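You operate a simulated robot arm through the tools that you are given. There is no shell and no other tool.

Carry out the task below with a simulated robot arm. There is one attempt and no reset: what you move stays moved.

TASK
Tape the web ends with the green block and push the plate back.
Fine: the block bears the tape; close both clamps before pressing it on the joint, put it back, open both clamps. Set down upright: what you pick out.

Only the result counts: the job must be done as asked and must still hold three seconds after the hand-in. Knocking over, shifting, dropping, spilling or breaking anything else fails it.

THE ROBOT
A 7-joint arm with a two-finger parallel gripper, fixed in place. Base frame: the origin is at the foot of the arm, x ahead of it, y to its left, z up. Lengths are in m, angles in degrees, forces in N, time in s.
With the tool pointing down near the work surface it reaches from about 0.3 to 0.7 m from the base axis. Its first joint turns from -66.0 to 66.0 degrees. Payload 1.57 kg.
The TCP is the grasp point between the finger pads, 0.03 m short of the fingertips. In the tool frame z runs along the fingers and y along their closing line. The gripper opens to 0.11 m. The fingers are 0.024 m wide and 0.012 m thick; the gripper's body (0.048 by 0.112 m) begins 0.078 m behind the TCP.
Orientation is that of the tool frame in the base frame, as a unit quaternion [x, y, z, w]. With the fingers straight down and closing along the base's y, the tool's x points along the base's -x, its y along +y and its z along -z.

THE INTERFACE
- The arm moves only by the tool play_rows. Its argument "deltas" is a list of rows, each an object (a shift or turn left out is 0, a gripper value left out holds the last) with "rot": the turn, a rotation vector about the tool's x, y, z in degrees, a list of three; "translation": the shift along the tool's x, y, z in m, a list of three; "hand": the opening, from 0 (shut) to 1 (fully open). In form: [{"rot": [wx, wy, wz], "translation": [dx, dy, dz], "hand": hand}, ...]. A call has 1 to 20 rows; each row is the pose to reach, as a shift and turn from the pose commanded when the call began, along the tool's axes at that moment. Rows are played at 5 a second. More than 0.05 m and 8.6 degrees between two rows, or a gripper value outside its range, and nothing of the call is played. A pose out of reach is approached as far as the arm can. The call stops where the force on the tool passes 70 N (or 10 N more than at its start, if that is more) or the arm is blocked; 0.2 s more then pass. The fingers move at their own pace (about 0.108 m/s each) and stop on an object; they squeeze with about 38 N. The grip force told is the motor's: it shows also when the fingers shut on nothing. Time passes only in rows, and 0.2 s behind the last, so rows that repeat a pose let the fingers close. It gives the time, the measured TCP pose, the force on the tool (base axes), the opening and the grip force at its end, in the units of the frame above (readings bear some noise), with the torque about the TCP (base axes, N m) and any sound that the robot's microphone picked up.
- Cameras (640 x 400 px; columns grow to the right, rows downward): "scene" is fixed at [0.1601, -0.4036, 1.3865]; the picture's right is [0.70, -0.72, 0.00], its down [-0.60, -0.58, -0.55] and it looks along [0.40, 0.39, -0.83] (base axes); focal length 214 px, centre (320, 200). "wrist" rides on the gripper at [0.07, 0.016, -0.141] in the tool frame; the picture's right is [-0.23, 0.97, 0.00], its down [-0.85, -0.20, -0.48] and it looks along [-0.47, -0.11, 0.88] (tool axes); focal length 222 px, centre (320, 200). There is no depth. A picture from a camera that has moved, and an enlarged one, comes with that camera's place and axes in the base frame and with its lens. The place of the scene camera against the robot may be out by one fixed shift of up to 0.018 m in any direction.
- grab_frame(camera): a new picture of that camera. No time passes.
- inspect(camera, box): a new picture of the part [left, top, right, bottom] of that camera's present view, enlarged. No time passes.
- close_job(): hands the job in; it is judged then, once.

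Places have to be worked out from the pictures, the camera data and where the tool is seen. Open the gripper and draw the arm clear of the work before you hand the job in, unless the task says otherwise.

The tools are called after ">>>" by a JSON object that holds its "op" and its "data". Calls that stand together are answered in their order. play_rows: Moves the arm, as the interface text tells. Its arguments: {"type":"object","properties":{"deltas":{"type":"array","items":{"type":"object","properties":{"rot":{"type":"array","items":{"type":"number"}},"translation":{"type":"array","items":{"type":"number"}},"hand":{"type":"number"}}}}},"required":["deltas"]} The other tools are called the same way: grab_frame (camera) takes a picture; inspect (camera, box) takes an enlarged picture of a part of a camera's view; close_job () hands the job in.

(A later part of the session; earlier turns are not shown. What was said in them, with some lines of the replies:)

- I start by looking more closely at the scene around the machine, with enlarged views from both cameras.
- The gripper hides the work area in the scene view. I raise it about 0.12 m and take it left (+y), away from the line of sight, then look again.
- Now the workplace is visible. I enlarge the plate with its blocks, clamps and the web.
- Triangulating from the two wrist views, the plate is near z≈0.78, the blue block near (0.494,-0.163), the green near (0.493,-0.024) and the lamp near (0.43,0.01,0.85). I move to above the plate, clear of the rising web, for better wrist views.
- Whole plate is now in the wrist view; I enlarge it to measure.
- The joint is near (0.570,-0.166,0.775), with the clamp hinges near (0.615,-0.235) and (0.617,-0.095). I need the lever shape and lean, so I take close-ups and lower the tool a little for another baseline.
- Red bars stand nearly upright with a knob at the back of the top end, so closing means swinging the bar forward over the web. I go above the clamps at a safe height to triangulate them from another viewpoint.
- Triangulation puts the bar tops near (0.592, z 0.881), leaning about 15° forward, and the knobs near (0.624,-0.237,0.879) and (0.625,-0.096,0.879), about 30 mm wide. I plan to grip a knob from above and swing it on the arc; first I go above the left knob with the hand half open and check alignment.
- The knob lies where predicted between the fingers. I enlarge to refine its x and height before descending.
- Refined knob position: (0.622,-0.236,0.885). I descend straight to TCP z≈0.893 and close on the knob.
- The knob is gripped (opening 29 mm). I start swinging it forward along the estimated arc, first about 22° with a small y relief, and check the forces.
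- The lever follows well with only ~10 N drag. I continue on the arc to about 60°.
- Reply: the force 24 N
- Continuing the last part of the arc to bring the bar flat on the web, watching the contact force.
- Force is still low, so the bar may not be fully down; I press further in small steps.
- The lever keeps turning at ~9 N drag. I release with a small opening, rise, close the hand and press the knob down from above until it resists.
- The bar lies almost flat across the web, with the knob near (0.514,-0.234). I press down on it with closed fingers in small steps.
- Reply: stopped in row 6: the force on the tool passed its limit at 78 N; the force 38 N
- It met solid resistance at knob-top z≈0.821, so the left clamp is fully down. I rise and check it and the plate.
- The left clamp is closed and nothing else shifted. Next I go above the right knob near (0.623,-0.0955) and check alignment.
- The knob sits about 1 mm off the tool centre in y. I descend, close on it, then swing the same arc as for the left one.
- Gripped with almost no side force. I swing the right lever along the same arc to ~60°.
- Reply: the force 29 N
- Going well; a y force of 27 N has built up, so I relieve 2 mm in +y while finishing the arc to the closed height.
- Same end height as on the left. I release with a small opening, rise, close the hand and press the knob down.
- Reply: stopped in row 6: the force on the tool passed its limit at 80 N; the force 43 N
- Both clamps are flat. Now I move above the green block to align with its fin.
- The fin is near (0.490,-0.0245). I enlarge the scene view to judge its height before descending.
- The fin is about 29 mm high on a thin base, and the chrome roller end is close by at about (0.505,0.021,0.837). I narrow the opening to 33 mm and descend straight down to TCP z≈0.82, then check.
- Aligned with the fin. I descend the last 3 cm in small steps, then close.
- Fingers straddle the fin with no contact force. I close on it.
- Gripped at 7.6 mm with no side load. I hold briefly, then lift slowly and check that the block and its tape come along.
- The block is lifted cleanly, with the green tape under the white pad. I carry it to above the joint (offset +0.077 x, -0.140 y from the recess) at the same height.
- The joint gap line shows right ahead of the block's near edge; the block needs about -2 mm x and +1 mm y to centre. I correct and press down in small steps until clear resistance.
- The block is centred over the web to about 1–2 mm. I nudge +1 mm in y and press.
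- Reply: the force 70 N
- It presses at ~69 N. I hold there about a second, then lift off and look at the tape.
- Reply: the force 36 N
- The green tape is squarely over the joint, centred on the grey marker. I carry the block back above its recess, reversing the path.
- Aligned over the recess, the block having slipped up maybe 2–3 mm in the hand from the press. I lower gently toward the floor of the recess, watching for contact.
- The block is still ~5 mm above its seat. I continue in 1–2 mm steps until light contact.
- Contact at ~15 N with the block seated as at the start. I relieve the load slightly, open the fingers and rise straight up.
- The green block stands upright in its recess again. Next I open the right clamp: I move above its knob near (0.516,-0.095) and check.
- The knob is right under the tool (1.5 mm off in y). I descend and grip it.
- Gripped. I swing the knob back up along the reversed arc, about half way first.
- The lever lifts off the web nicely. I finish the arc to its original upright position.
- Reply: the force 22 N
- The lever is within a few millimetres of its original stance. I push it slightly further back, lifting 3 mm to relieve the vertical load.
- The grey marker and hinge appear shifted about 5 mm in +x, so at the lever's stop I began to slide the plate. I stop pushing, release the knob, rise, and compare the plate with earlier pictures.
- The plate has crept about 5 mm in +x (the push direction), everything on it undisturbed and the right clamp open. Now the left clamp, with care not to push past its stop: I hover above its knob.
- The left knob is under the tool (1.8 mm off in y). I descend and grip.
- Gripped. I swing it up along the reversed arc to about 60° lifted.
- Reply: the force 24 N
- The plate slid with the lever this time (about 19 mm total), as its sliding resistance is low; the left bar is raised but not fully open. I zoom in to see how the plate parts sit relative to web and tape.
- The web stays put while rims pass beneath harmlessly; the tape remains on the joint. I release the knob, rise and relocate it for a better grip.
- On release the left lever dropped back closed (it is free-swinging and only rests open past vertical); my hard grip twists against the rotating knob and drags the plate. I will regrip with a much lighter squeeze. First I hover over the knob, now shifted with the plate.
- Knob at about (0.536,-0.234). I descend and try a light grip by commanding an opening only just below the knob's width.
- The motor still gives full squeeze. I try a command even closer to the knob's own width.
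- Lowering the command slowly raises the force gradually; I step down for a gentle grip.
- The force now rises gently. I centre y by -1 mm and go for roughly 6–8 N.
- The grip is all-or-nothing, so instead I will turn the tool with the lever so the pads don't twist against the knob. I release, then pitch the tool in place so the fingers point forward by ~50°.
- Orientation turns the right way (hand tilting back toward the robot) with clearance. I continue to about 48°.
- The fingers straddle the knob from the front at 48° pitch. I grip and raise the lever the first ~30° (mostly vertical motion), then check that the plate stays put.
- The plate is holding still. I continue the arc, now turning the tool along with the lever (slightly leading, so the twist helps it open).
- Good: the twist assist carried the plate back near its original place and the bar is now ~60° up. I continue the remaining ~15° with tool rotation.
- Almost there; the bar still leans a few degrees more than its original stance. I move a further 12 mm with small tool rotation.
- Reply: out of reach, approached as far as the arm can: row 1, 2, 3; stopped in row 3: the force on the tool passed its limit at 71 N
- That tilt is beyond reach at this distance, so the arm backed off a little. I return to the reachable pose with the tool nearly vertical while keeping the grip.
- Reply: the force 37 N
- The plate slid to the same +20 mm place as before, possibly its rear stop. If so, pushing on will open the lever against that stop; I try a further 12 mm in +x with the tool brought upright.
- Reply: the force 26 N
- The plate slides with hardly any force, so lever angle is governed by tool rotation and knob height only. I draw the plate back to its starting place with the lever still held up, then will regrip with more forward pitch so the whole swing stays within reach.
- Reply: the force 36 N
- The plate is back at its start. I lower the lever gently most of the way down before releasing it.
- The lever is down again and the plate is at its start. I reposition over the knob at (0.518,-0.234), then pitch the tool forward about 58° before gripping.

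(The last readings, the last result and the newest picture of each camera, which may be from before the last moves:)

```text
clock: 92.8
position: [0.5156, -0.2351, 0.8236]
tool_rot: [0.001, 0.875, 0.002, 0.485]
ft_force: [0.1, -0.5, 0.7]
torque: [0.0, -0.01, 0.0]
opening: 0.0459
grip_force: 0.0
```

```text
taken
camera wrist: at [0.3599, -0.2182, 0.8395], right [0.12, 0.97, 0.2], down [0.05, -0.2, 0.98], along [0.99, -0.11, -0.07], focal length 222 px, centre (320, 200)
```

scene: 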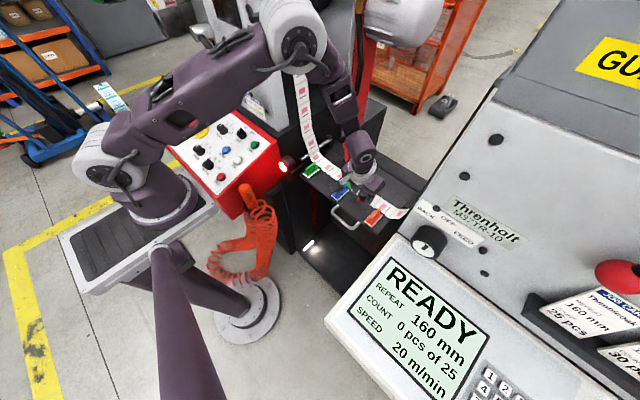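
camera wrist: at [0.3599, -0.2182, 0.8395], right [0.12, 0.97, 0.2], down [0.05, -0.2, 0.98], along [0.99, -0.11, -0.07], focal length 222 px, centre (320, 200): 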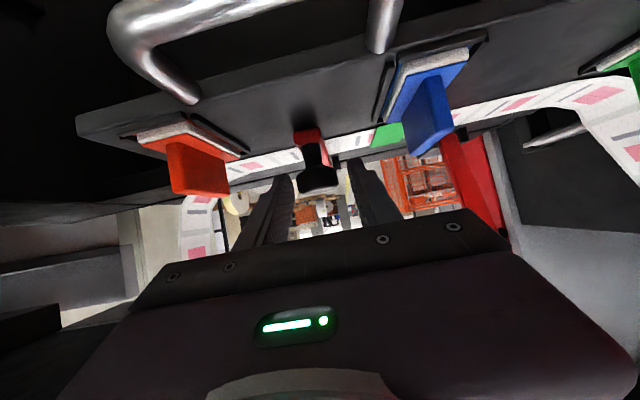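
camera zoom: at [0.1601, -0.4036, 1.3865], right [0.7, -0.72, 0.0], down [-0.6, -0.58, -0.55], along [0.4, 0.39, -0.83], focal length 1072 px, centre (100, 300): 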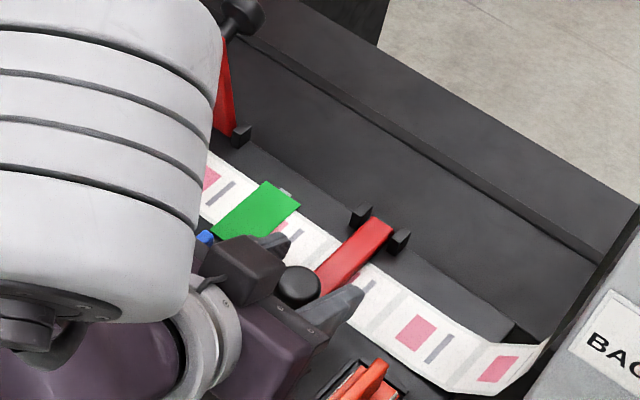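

Pitched 58° with the knob between the fingers. I lower 6 mm to centre the pads on the knob, grip, and raise the lever the first ~27°.

>>> {"op": "play_rows", "data": {"deltas": [{"translation": [0.004, 0, 0.0049], "hand": 0.42}, {"translation": [0.004, 0, 0.0049], "hand": 0.0}, {"translation": [0.004, 0, 0.0049], "hand": 0.0}, {"translation": [0.004, 0, 0.0049], "hand": 0.0}, {"translation": [-0.0022, 0, 0.0033], "hand": 0}, {"translation": [-0.0084, 0, 0.002], "hand": 0}, {"translation": [-0.0156, 0, 0.0009], "hand": 0}, {"translation": [-0.0228, 0, 0.0004], "hand": 0}, {"translation": [-0.0301, 0, 0.0004], "hand": 0}, {"translation": [-0.0373, 0, 0.0009], "hand": 0}, {"translation": [-0.0445, 0, 0.0019], "hand": 0}]}}

>>> {"op": "inspect", "data": {"camera": "scene", "box": [300, 140, 428, 220]}}

>>> {"op": "grab_frame", "data": {"camera": "wrist"}}

```text
clock: 95.2
position: [0.5422, -0.2339, 0.8605]
tool_rot: [0.001, 0.876, 0.001, 0.483]
ft_force: [-4.9, -13.1, -11.0]
torque: [-0.13, 1.14, 0.01]
opening: 0.0291
grip_force: 38.4
```

```text
5.00 times, centred on (364, 180) of scene
camera zoom: at [0.1602, -0.404, 1.3864], right [0.7, -0.72, 0.0], down [-0.6, -0.58, -0.55], along [0.4, 0.39, -0.83], focal length 1072 px, centre (100, 300)
```

zoom: 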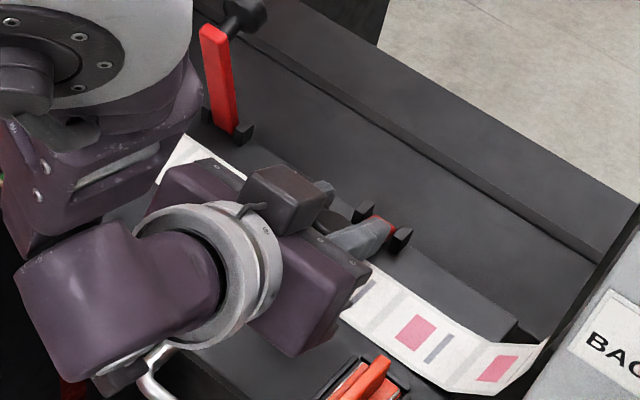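

```text
taken
camera wrist: at [0.3849, -0.2182, 0.8768], right [0.12, 0.97, 0.2], down [0.05, -0.2, 0.98], along [0.99, -0.11, -0.07], focal length 222 px, centre (320, 200)
```

wrist: 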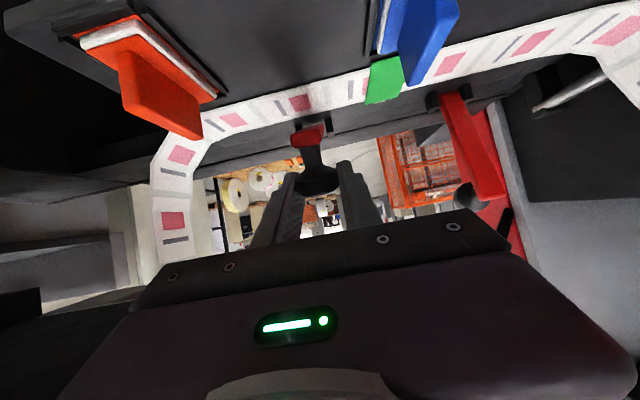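

The plate hasn't moved and the lever is ~30° up. Now I continue the arc with the tool turning one-to-one with the lever (3° lead).

>>> {"op": "play_rows", "data": {"deltas": [{"translation": [-0.0071, 0, 0.0016], "rot": [0, 6, 0], "hand": 0}, {"translation": [-0.0141, 0, 0.0035], "rot": [0, 11, 0], "hand": 0}, {"translation": [-0.0209, 0, 0.0061], "rot": [0, 15, 0], "hand": 0}, {"translation": [-0.0275, 0, 0.009], "rot": [0, 19, 0], "hand": 0}, {"translation": [-0.0339, 0, 0.0124], "rot": [0, 23, 0], "hand": 0}, {"translation": [-0.0401, 0, 0.0163], "rot": [0, 27, 0], "hand": 0}, {"translation": [-0.0459, 0, 0.0205], "rot": [0, 31, 0], "hand": 0}, {"translation": [-0.0515, 0, 0.0251], "rot": [0, 35, 0], "hand": 0}]}}

>>> {"op": "inspect", "data": {"camera": "scene", "box": [300, 140, 428, 220]}}

>>> {"op": "inspect", "data": {"camera": "wrist", "box": [240, 100, 400, 200]}}

```text
clock: 97.0
position: [0.5919, -0.2346, 0.8898]
tool_rot: [-0.002, 0.98, 0.002, 0.198]
ft_force: [11.4, -20.3, -5.8]
torque: [-0.18, -1.05, 0.19]
opening: 0.029
grip_force: 38.7
```

```text
5.00 times, centred on (364, 180) of scene
camera zoom: at [0.1605, -0.4041, 1.3863], right [0.7, -0.72, 0.0], down [-0.6, -0.58, -0.55], along [0.4, 0.39, -0.83], focal length 1072 px, centre (100, 300)
```

zoom: 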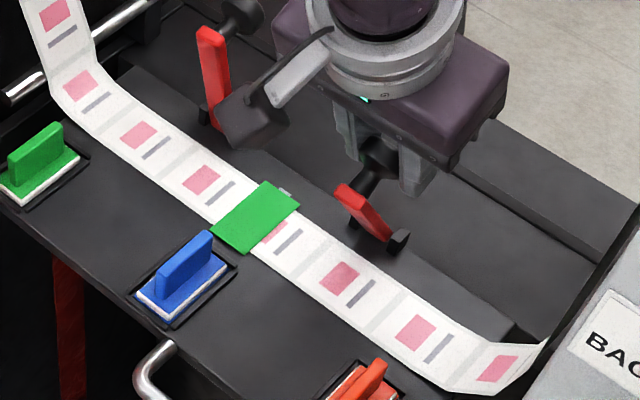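

```text
4.00 times, centred on (320, 150) of wrist
camera zoom: at [0.4721, -0.2189, 0.9928], right [0.21, 0.97, 0.09], down [0.6, -0.2, 0.77], along [0.77, -0.1, -0.63], focal length 888 px, centre (320, 400)
```

zoom: 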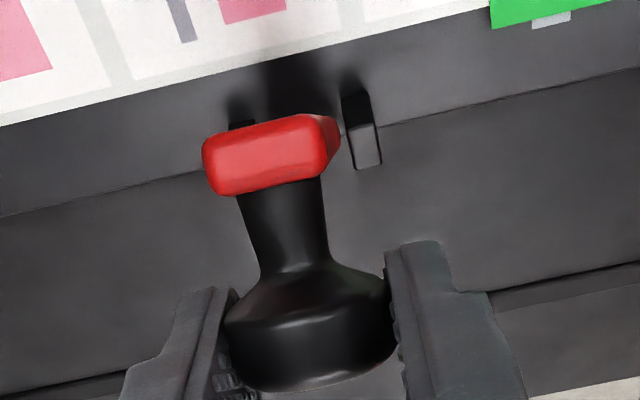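

Plate still at its start and the twist is assisting. I finish the swing to upright.

>>> {"op": "play_rows", "data": {"deltas": [{"translation": [-0.0072, -0.001, 0.0012], "rot": [0, 4, 0], "hand": 0}, {"translation": [-0.0142, -0.001, 0.0028], "rot": [0, 8, 0], "hand": 0}, {"translation": [-0.0211, -0.001, 0.005], "rot": [0, 12, 0], "hand": 0}, {"translation": [-0.028, -0.001, 0.0075], "rot": [0, 16, 0], "hand": 0}, {"translation": [-0.0336, -0.001, 0.0101], "rot": [0, 20, 0], "hand": 0}]}}

>>> {"op": "inspect", "data": {"camera": "scene", "box": [300, 140, 428, 220]}}

>>> {"op": "inspect", "data": {"camera": "wrist", "box": [240, 100, 400, 200]}}

```text
clock: 98.2
position: [0.6268, -0.2346, 0.8931]
tool_rot: [0.0, 1.0, 0.001, 0.027]
ft_force: [5.5, -14.7, -5.3]
torque: [-0.06, -0.78, 0.13]
opening: 0.0289
grip_force: 39.0
```

```text
5.00 times, centred on (364, 180) of scene
camera zoom: at [0.1604, -0.404, 1.3864], right [0.7, -0.72, 0.0], down [-0.6, -0.58, -0.55], along [0.4, 0.39, -0.83], focal length 1072 px, centre (100, 300)
```

zoom: 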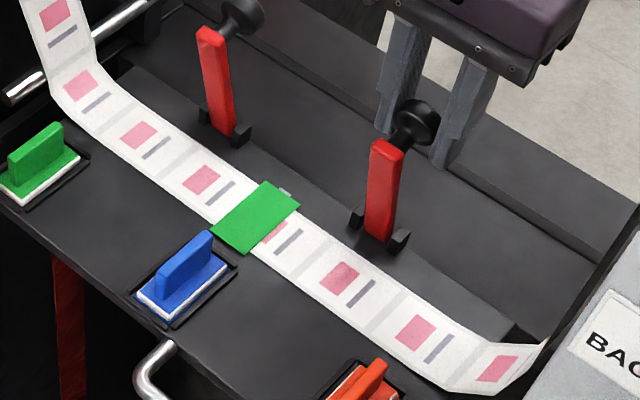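

```text
4.00 times, centred on (320, 150) of wrist
camera zoom: at [0.5499, -0.2187, 1.0305], right [0.22, 0.97, 0.01], down [0.83, -0.2, 0.52], along [0.51, -0.11, -0.85], focal length 888 px, centre (320, 400)
```

zoom: 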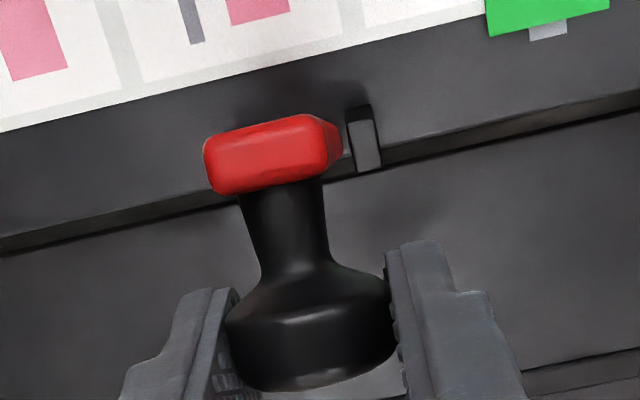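

The left lever now matches its original open stance. I nudge a touch more, then release and rise to see if it stays.

>>> {"op": "play_rows", "data": {"deltas": [{"translation": [-0.003, -0.001, 0], "rot": [0, 3, 0], "hand": 0}, {"translation": [-0.003, -0.001, 0], "rot": [0, 3, 0], "hand": 0.35}, {"translation": [-0.003, -0.001, 0], "rot": [0, 3, 0], "hand": 0.45}, {"translation": [-0.003, -0.001, 0], "rot": [0, 3, 0], "hand": 0.45}, {"translation": [-0.003, -0.001, -0.03], "rot": [0, 3, 0], "hand": 0.45}, {"translation": [-0.003, -0.001, -0.07], "rot": [0, 3, 0], "hand": 0.45}, {"translation": [0.03, -0.001, -0.1], "rot": [0, 3, 0], "hand": 0.45}, {"translation": [0.07, -0.001, -0.12], "rot": [0, 3, 0], "hand": 0.45}]}}

>>> {"op": "inspect", "data": {"camera": "scene", "box": [270, 130, 430, 230]}}

>>> {"op": "grab_frame", "data": {"camera": "wrist"}}

```text
clock: 100.0
position: [0.5471, -0.2367, 1.008]
tool_rot: [-0.001, 1.0, 0.003, -0.001]
ft_force: [-0.7, -0.7, -0.3]
torque: [0.03, 0.01, 0.0]
opening: 0.0496
grip_force: 0.0
```

```text
4.00 times, centred on (350, 180) of scene
camera zoom: at [0.1601, -0.4036, 1.3865], right [0.7, -0.72, 0.0], down [-0.6, -0.58, -0.55], along [0.4, 0.39, -0.83], focal length 858 px, centre (200, 280)
```

zoom: 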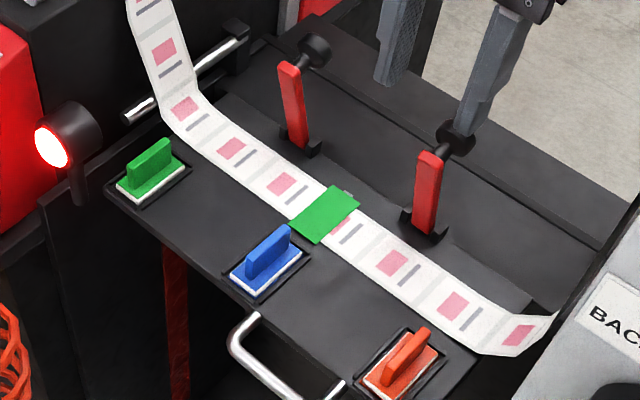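

```text
taken
camera wrist: at [0.478, -0.2216, 1.15], right [0.23, 0.97, 0.0], down [0.86, -0.2, 0.48], along [0.46, -0.1, -0.88], focal length 222 px, centre (320, 200)
```

wrist: 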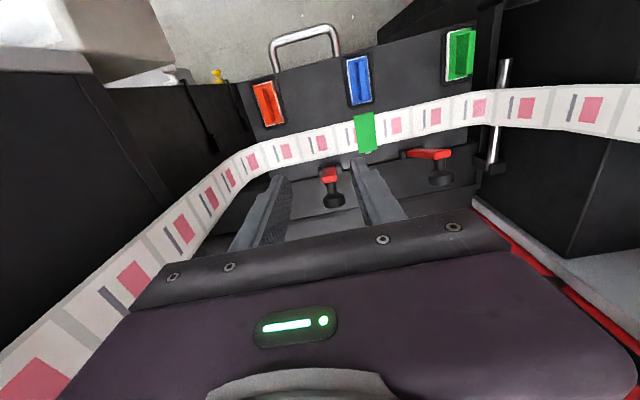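

Both clamps are open and the plate sits exactly at its start. Next the push: the handle bar triangulates to about (0.417,-0.232,0.763), so I bring the closed hand in front of it (robot side), first at height.

>>> {"op": "play_rows", "data": {"deltas": [{"translation": [0.045, 0.005, 0], "hand": 0.0}, {"translation": [0.09, 0.01, 0], "hand": 0.0}, {"translation": [0.135, 0.016, 0], "hand": 0.0}, {"translation": [0.18, 0.022, 0.0], "hand": 0.0}, {"translation": [0.187, 0.022, 0.04], "hand": 0.0}, {"translation": [0.187, 0.022, 0.08], "hand": 0.0}, {"translation": [0.187, 0.022, 0.12], "hand": 0.0}, {"translation": [0.187, 0.022, 0.12], "hand": 0.0}]}}

>>> {"op": "grab_frame", "data": {"camera": "wrist"}}

>>> {"op": "inspect", "data": {"camera": "scene", "box": [260, 150, 420, 250]}}

```text
clock: 101.8
position: [0.3615, -0.2185, 0.8914]
tool_rot: [-0.001, 1.0, 0.001, -0.001]
ft_force: [1.1, 0.3, 0.3]
torque: [-0.01, 0.0, 0.0]
opening: 0.0001
grip_force: 21.4
```

```text
taken
camera wrist: at [0.2923, -0.2009, 1.0326], right [0.23, 0.97, 0.0], down [0.86, -0.2, 0.48], along [0.46, -0.1, -0.88], focal length 222 px, centre (320, 200)
```

wrist: 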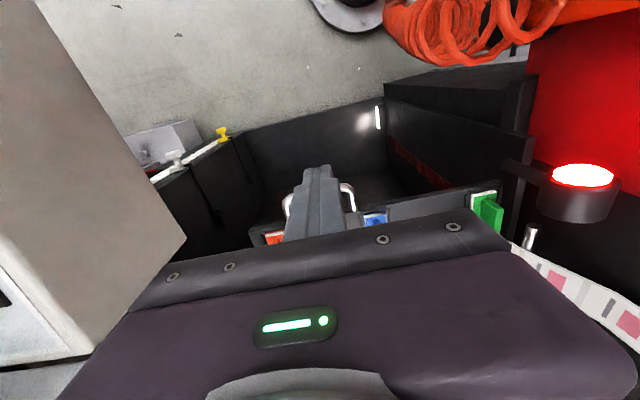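

```text
4.00 times, centred on (340, 200) of scene
camera zoom: at [0.1601, -0.4036, 1.3865], right [0.7, -0.72, 0.0], down [-0.6, -0.58, -0.55], along [0.4, 0.39, -0.83], focal length 858 px, centre (240, 200)
```

zoom: 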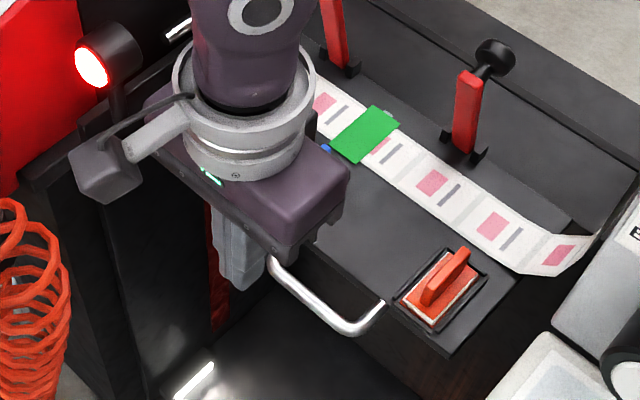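

The handle is right ahead of the closed fingers. I descend just in front of its bar so the fingers span its height (TCP z≈0.775).

>>> {"op": "play_rows", "data": {"deltas": [{"translation": [-0.025, 0, 0.03], "hand": 0.0}, {"translation": [-0.025, 0, 0.06], "hand": 0.0}, {"translation": [-0.025, 0, 0.09], "hand": 0.0}, {"translation": [-0.025, 0, 0.115], "hand": 0.0}, {"translation": [-0.025, 0, 0.115], "hand": 0.0}]}}

>>> {"op": "inspect", "data": {"camera": "wrist", "box": [220, 120, 420, 245]}}

>>> {"op": "inspect", "data": {"camera": "scene", "box": [260, 150, 420, 250]}}

```text
clock: 103.0
position: [0.3869, -0.2151, 0.775]
tool_rot: [-0.001, 1.0, 0.001, 0.0]
ft_force: [-0.3, 0.6, -0.5]
torque: [0.01, -0.02, 0.0]
opening: 0.0
grip_force: 20.9
```

```text
3.20 times, centred on (320, 182) of wrist
camera zoom: at [0.3174, -0.1993, 0.9165], right [0.23, 0.97, 0.0], down [0.86, -0.2, 0.48], along [0.46, -0.1, -0.88], focal length 711 px, centre (320, 256)
```

zoom: 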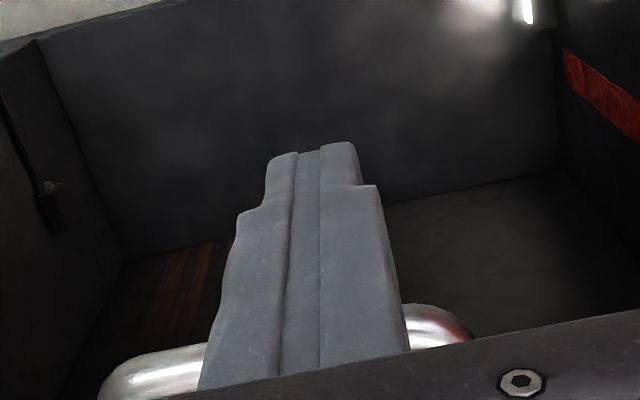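

```text
4.00 times, centred on (340, 200) of scene
camera zoom: at [0.1601, -0.4036, 1.3865], right [0.7, -0.72, 0.0], down [-0.6, -0.58, -0.55], along [0.4, 0.39, -0.83], focal length 858 px, centre (240, 200)
```

zoom: 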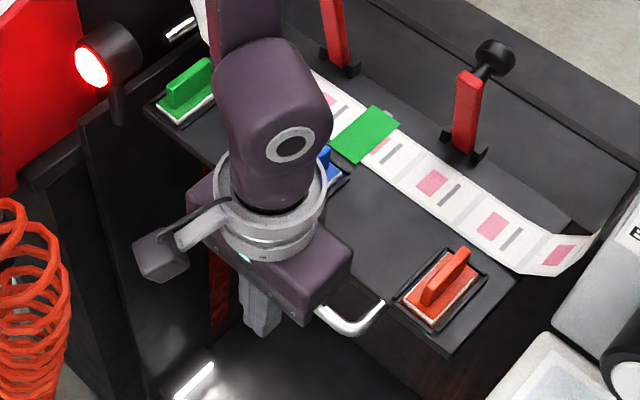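

Fingers are just in front of the handle bar. I push +x gently, 3 cm of motion first.

>>> {"op": "play_rows", "data": {"deltas": [{"translation": [-0.008, 0, 0]}, {"translation": [-0.014, 0, 0]}, {"translation": [-0.02, 0, 0]}, {"translation": [-0.026, 0, 0]}, {"translation": [-0.032, 0, 0]}, {"translation": [-0.038, 0, 0]}]}}

>>> {"op": "inspect", "data": {"camera": "scene", "box": [260, 130, 420, 230]}}

```text
clock: 104.4
position: [0.4254, -0.2146, 0.7757]
tool_rot: [-0.002, 1.0, 0.002, -0.001]
ft_force: [-0.1, -0.4, -0.5]
torque: [0.02, 0.02, 0.01]
opening: 0.0
grip_force: 21.7
```

```text
4.00 times, centred on (340, 180) of scene
camera zoom: at [0.1601, -0.4036, 1.3865], right [0.7, -0.72, 0.0], down [-0.6, -0.58, -0.55], along [0.4, 0.39, -0.83], focal length 858 px, centre (240, 280)
```

zoom: 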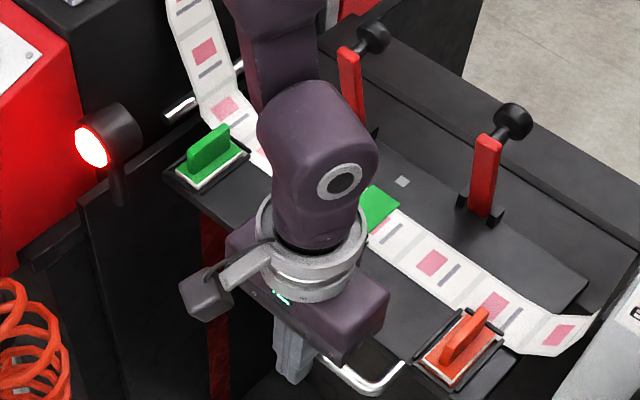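

The plate slides freely. I continue pushing until it meets its stop.

>>> {"op": "play_rows", "data": {"deltas": [{"translation": [-0.006, 0, 0]}, {"translation": [-0.012, 0, 0]}, {"translation": [-0.018, 0, 0]}, {"translation": [-0.024, 0, 0]}, {"translation": [-0.03, 0, 0]}, {"translation": [-0.036, 0, 0]}, {"translation": [-0.042, 0, 0]}]}}

>>> {"op": "inspect", "data": {"camera": "scene", "box": [260, 130, 420, 230]}}

>>> {"op": "grab_frame", "data": {"camera": "wrist"}}

```text
clock: 106.0
position: [0.4676, -0.214, 0.7754]
tool_rot: [-0.001, 1.0, 0.002, -0.001]
ft_force: [-0.9, 1.0, -0.6]
torque: [-0.01, 0.01, 0.01]
opening: 0.0
grip_force: 21.6
```

```text
4.00 times, centred on (340, 180) of scene
camera zoom: at [0.1601, -0.4036, 1.3865], right [0.7, -0.72, 0.0], down [-0.6, -0.58, -0.55], along [0.4, 0.39, -0.83], focal length 858 px, centre (240, 280)
```

zoom: 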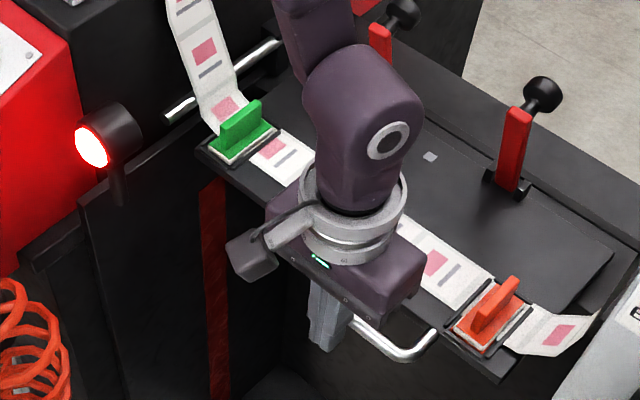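

```text
taken
camera wrist: at [0.3975, -0.1977, 0.9165], right [0.23, 0.97, 0.0], down [0.86, -0.2, 0.48], along [0.46, -0.1, -0.88], focal length 222 px, centre (320, 200)
```

wrist: 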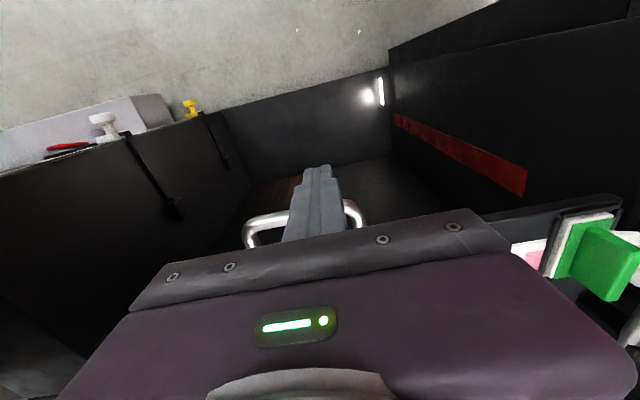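

Still free, with the blocks passing beneath the web without disturbance. I keep pushing gently until the stop.

>>> {"op": "play_rows", "data": {"deltas": [{"translation": [-0.006, 0, 0]}, {"translation": [-0.012, 0, 0]}, {"translation": [-0.018, 0, 0]}, {"translation": [-0.024, 0, 0]}, {"translation": [-0.03, 0, 0]}, {"translation": [-0.036, 0, 0]}]}}

>>> {"op": "inspect", "data": {"camera": "scene", "box": [260, 120, 420, 220]}}

```text
clock: 107.4
position: [0.5024, -0.2147, 0.7752]
tool_rot: [-0.002, 1.0, 0.002, 0.0]
ft_force: [-0.7, -0.7, 0.5]
torque: [0.02, 0.01, 0.02]
opening: 0.0
grip_force: 20.9
```

```text
4.00 times, centred on (340, 170) of scene
camera zoom: at [0.1601, -0.4036, 1.3865], right [0.7, -0.72, 0.0], down [-0.6, -0.58, -0.55], along [0.4, 0.39, -0.83], focal length 858 px, centre (240, 320)
```

zoom: 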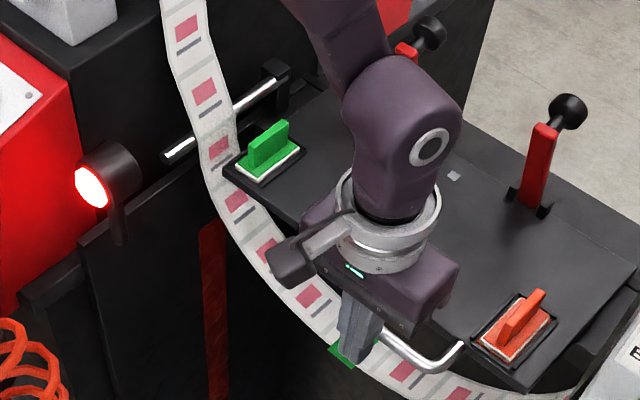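

With the plate clearing the web's path, the taped web has dropped free into its loop below, well under the fingers; that looks like the intended running state. I push on carefully to the rear stop.

>>> {"op": "play_rows", "data": {"deltas": [{"translation": [-0.005, 0, 0]}, {"translation": [-0.01, 0, 0]}, {"translation": [-0.015, 0, 0]}, {"translation": [-0.02, 0, 0]}, {"translation": [-0.025, 0, 0]}, {"translation": [-0.03, 0, 0]}]}}

>>> {"op": "inspect", "data": {"camera": "scene", "box": [260, 120, 420, 220]}}

>>> {"op": "grab_frame", "data": {"camera": "wrist"}}

```text
clock: 108.8
position: [0.5343, -0.2138, 0.7733]
tool_rot: [-0.001, 1.0, 0.002, 0.0]
ft_force: [-1.8, -1.5, -0.7]
torque: [-0.01, -0.01, -0.02]
opening: 0.0002
grip_force: 21.0
```

```text
4.00 times, centred on (340, 170) of scene
camera zoom: at [0.1601, -0.4036, 1.3865], right [0.7, -0.72, 0.0], down [-0.6, -0.58, -0.55], along [0.4, 0.39, -0.83], focal length 858 px, centre (240, 320)
```

zoom: 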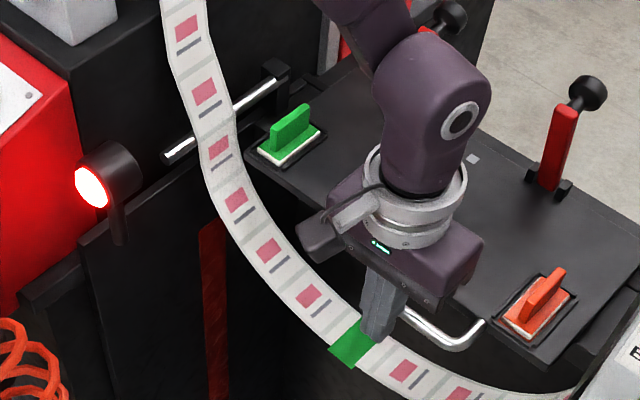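

```text
taken
camera wrist: at [0.4642, -0.1972, 0.9156], right [0.23, 0.97, 0.0], down [0.86, -0.2, 0.48], along [0.46, -0.1, -0.88], focal length 222 px, centre (320, 200)
```

wrist: 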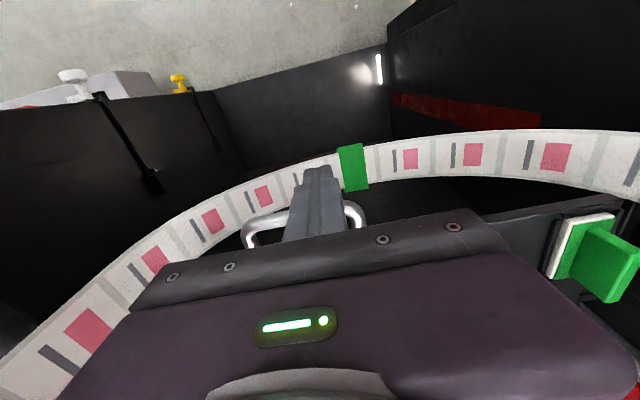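

No resistance yet; the web hangs well below the fingertips. I keep pushing.

>>> {"op": "play_rows", "data": {"deltas": [{"translation": [-0.005, 0, 0]}, {"translation": [-0.01, 0, 0]}, {"translation": [-0.015, 0, 0]}, {"translation": [-0.02, 0, 0]}, {"translation": [-0.025, 0, 0]}, {"translation": [-0.03, 0, 0]}]}}

>>> {"op": "inspect", "data": {"camera": "scene", "box": [260, 110, 420, 210]}}

>>> {"op": "grab_frame", "data": {"camera": "scene"}}

```text
clock: 110.2
position: [0.562, -0.2143, 0.7743]
tool_rot: [0.0, 1.0, 0.002, -0.004]
ft_force: [-15.9, 0.8, 6.6]
torque: [-0.03, -0.03, 0.02]
opening: 0.0
grip_force: 20.7
```

```text
4.00 times, centred on (340, 160) of scene
camera zoom: at [0.1596, -0.4036, 1.3866], right [0.7, -0.72, 0.0], down [-0.6, -0.58, -0.55], along [0.4, 0.39, -0.83], focal length 858 px, centre (240, 360)
```

zoom: 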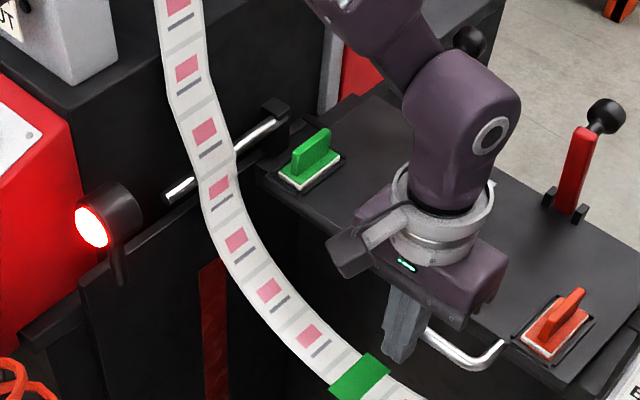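

```text
taken
```

scene: 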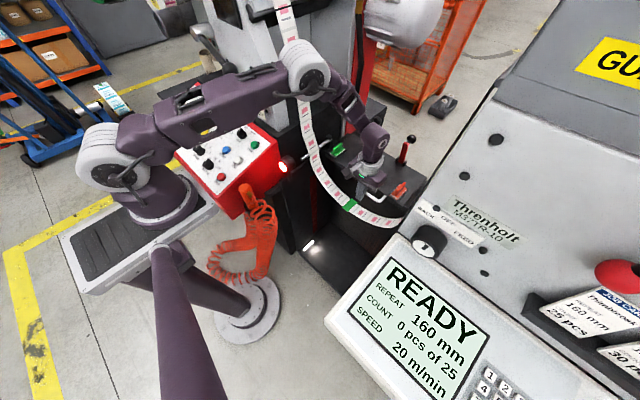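

A steady 16 N now opposes: likely the rear stop. I press a few mm more to confirm it.

>>> {"op": "play_rows", "data": {"deltas": [{"translation": [-0.002, 0, 0]}, {"translation": [-0.004, 0, 0]}, {"translation": [-0.004, 0, 0]}]}}

```text
clock: 111.0
position: [0.5608, -0.2141, 0.7735]
tool_rot: [-0.001, 1.0, 0.003, -0.007]
ft_force: [-48.6, -4.0, 18.1]
torque: [-0.19, 0.0, 0.0]
opening: 0.0
grip_force: 21.5
```

Solid stop confirmed (49 N, no movement). I back off in -x, then rise clear.

>>> {"op": "play_rows", "data": {"deltas": [{"translation": [0.01, 0, 0]}, {"translation": [0.04, 0, 0]}, {"translation": [0.08, 0, 0]}, {"translation": [0.1, 0, -0.03]}, {"translation": [0.12, 0, -0.07]}, {"translation": [0.14, 0, -0.11]}, {"translation": [0.17, 0, -0.15]}, {"translation": [0.2, 0.03, -0.19], "hand": 0.5}, {"translation": [0.22, 0.07, -0.23], "hand": 1.0}, {"translation": [0.24, 0.11, -0.27], "hand": 1.0}, {"translation": [0.25, 0.15, -0.31], "hand": 1.0}, {"translation": [0.25, 0.17, -0.34], "hand": 1.0}, {"translation": [0.25, 0.17, -0.34], "hand": 1.0}]}}

>>> {"op": "grab_frame", "data": {"camera": "scene"}}

>>> {"op": "inspect", "data": {"camera": "scene", "box": [270, 110, 430, 210]}}

>>> {"op": "inspect", "data": {"camera": "wrist", "box": [200, 100, 456, 260]}}

```text
refused: row 8 steps farther than a row can; nothing moved
```

```text
taken
```

scene: 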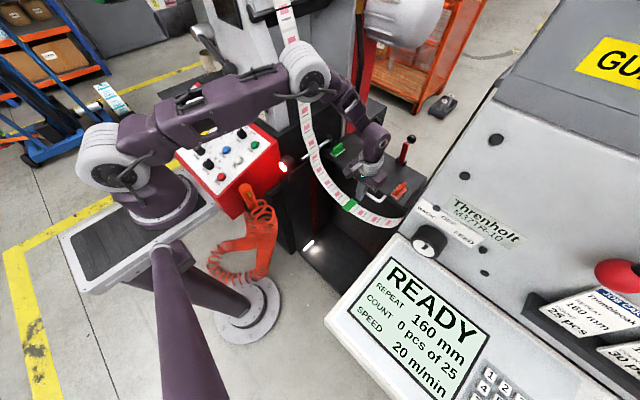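

```text
4.00 times, centred on (350, 160) of scene
camera zoom: at [0.1588, -0.4036, 1.3867], right [0.7, -0.72, 0.0], down [-0.6, -0.58, -0.55], along [0.4, 0.39, -0.83], focal length 858 px, centre (200, 360)
```

zoom: 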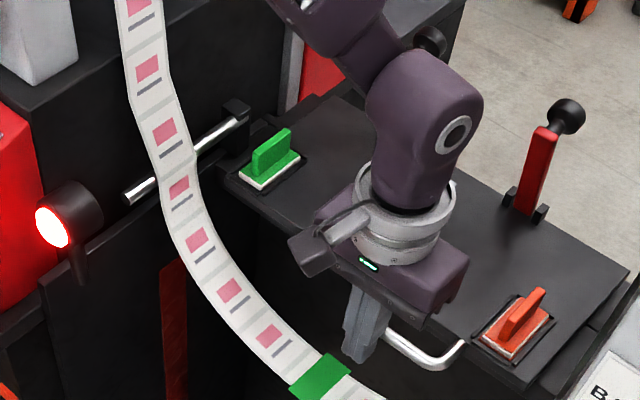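

```text
2.50 times, centred on (328, 180) of wrist
camera zoom: at [0.4947, -0.1982, 0.9169], right [0.23, 0.97, 0.0], down [0.86, -0.2, 0.46], along [0.45, -0.1, -0.89], focal length 555 px, centre (300, 250)
```

zoom: 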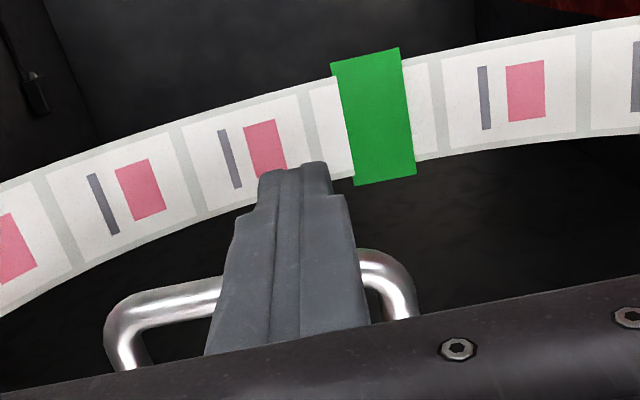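

One row was too long a step and nothing moved. I redo the retreat with shorter steps, straight back first, then up, then sideways only at height.

>>> {"op": "play_rows", "data": {"deltas": [{"translation": [0.01, 0, 0]}, {"translation": [0.045, 0, 0]}, {"translation": [0.08, 0, 0]}, {"translation": [0.11, 0, -0.02]}, {"translation": [0.14, 0, -0.05]}, {"translation": [0.16, 0, -0.09]}, {"translation": [0.18, 0, -0.13]}, {"translation": [0.2, 0, -0.17], "hand": 0.5}, {"translation": [0.21, 0, -0.21], "hand": 1.0}, {"translation": [0.22, 0, -0.25], "hand": 1.0}, {"translation": [0.22, 0.01, -0.295], "hand": 1.0}, {"translation": [0.22, 0.04, -0.33], "hand": 1.0}, {"translation": [0.22, 0.08, -0.35], "hand": 1.0}, {"translation": [0.22, 0.12, -0.37], "hand": 1.0}, {"translation": [0.22, 0.16, -0.38], "hand": 1.0}, {"translation": [0.22, 0.16, -0.38], "hand": 1.0}]}}

>>> {"op": "grab_frame", "data": {"camera": "scene"}}

>>> {"op": "inspect", "data": {"camera": "scene", "box": [290, 110, 450, 210]}}

>>> {"op": "grab_frame", "data": {"camera": "wrist"}}

```text
clock: 114.4
position: [0.3482, -0.0565, 1.1554]
tool_rot: [-0.001, 1.0, 0.002, -0.001]
ft_force: [-0.8, -1.0, 0.8]
torque: [0.01, -0.01, 0.01]
opening: 0.1099
grip_force: 0.0
```

```text
taken
```

scene: 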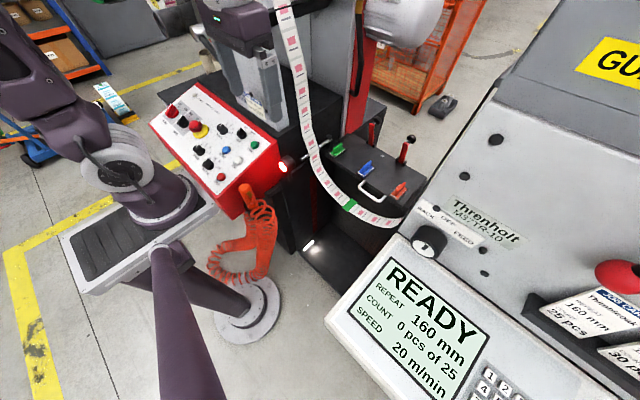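

```text
4.00 times, centred on (370, 160) of scene
camera zoom: at [0.1601, -0.4036, 1.3865], right [0.7, -0.72, 0.0], down [-0.6, -0.58, -0.55], along [0.4, 0.39, -0.83], focal length 858 px, centre (120, 360)
```

zoom: 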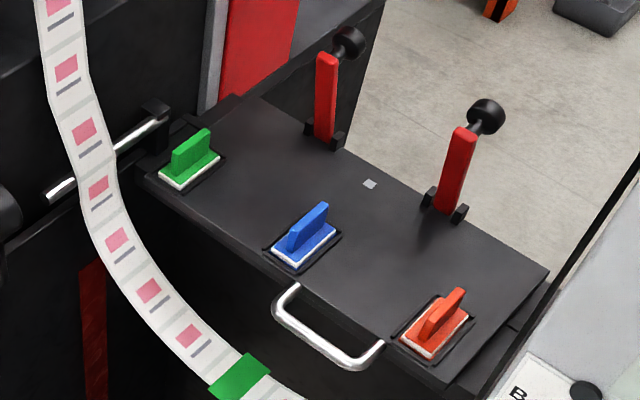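

```text
taken
camera wrist: at [0.2793, -0.0405, 1.2978], right [0.23, 0.97, 0.0], down [0.86, -0.2, 0.48], along [0.46, -0.1, -0.88], focal length 222 px, centre (320, 200)
```

wrist: 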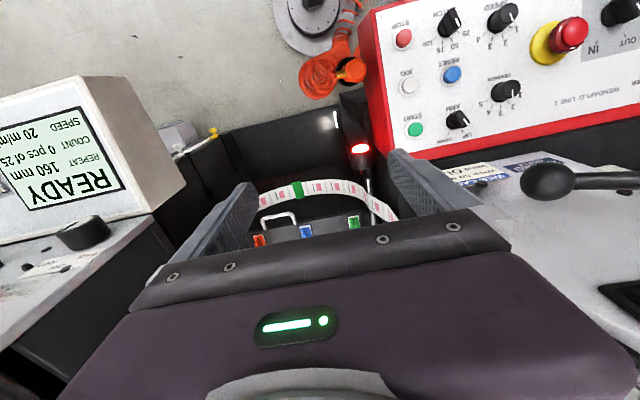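

All three blocks stand upright in their recesses. Both clamps are open, the taped web hangs free in its loop, and the plate rests at its rear stop. The gripper is open and clear, so I hand the job in.

>>> {"op": "close_job", "data": {}}

```text
The job is handed in.
```

I taped the web joint with the green block and pushed the plate back to its rear stop. The job is handed in, but no verdict has come back.

- **Taping:** I closed both clamps first, then pressed the block on the joint at about 69 N. The green tape came away centred on the joint.
- **Block:** It is back in its recess, upright. The blue and orange blocks stayed in place.
- **Clamps:** Both are open. The left one took three tries.
- **Plate:** It came to a solid stop, with no movement at about 49 N. As it slid back, the taped web dropped off the plate and now hangs in its loop below.

**Early plate movement:** The plate slides very easily, so opening the clamps dragged it before I meant to push it. It shifted about 5 mm while the left clamp was still closed, and up to about 35 mm while I worked the left lever. I drew it back to its starting place before the final push, and nothing on it shifted or fell.

The gripper is open and clear of the work.
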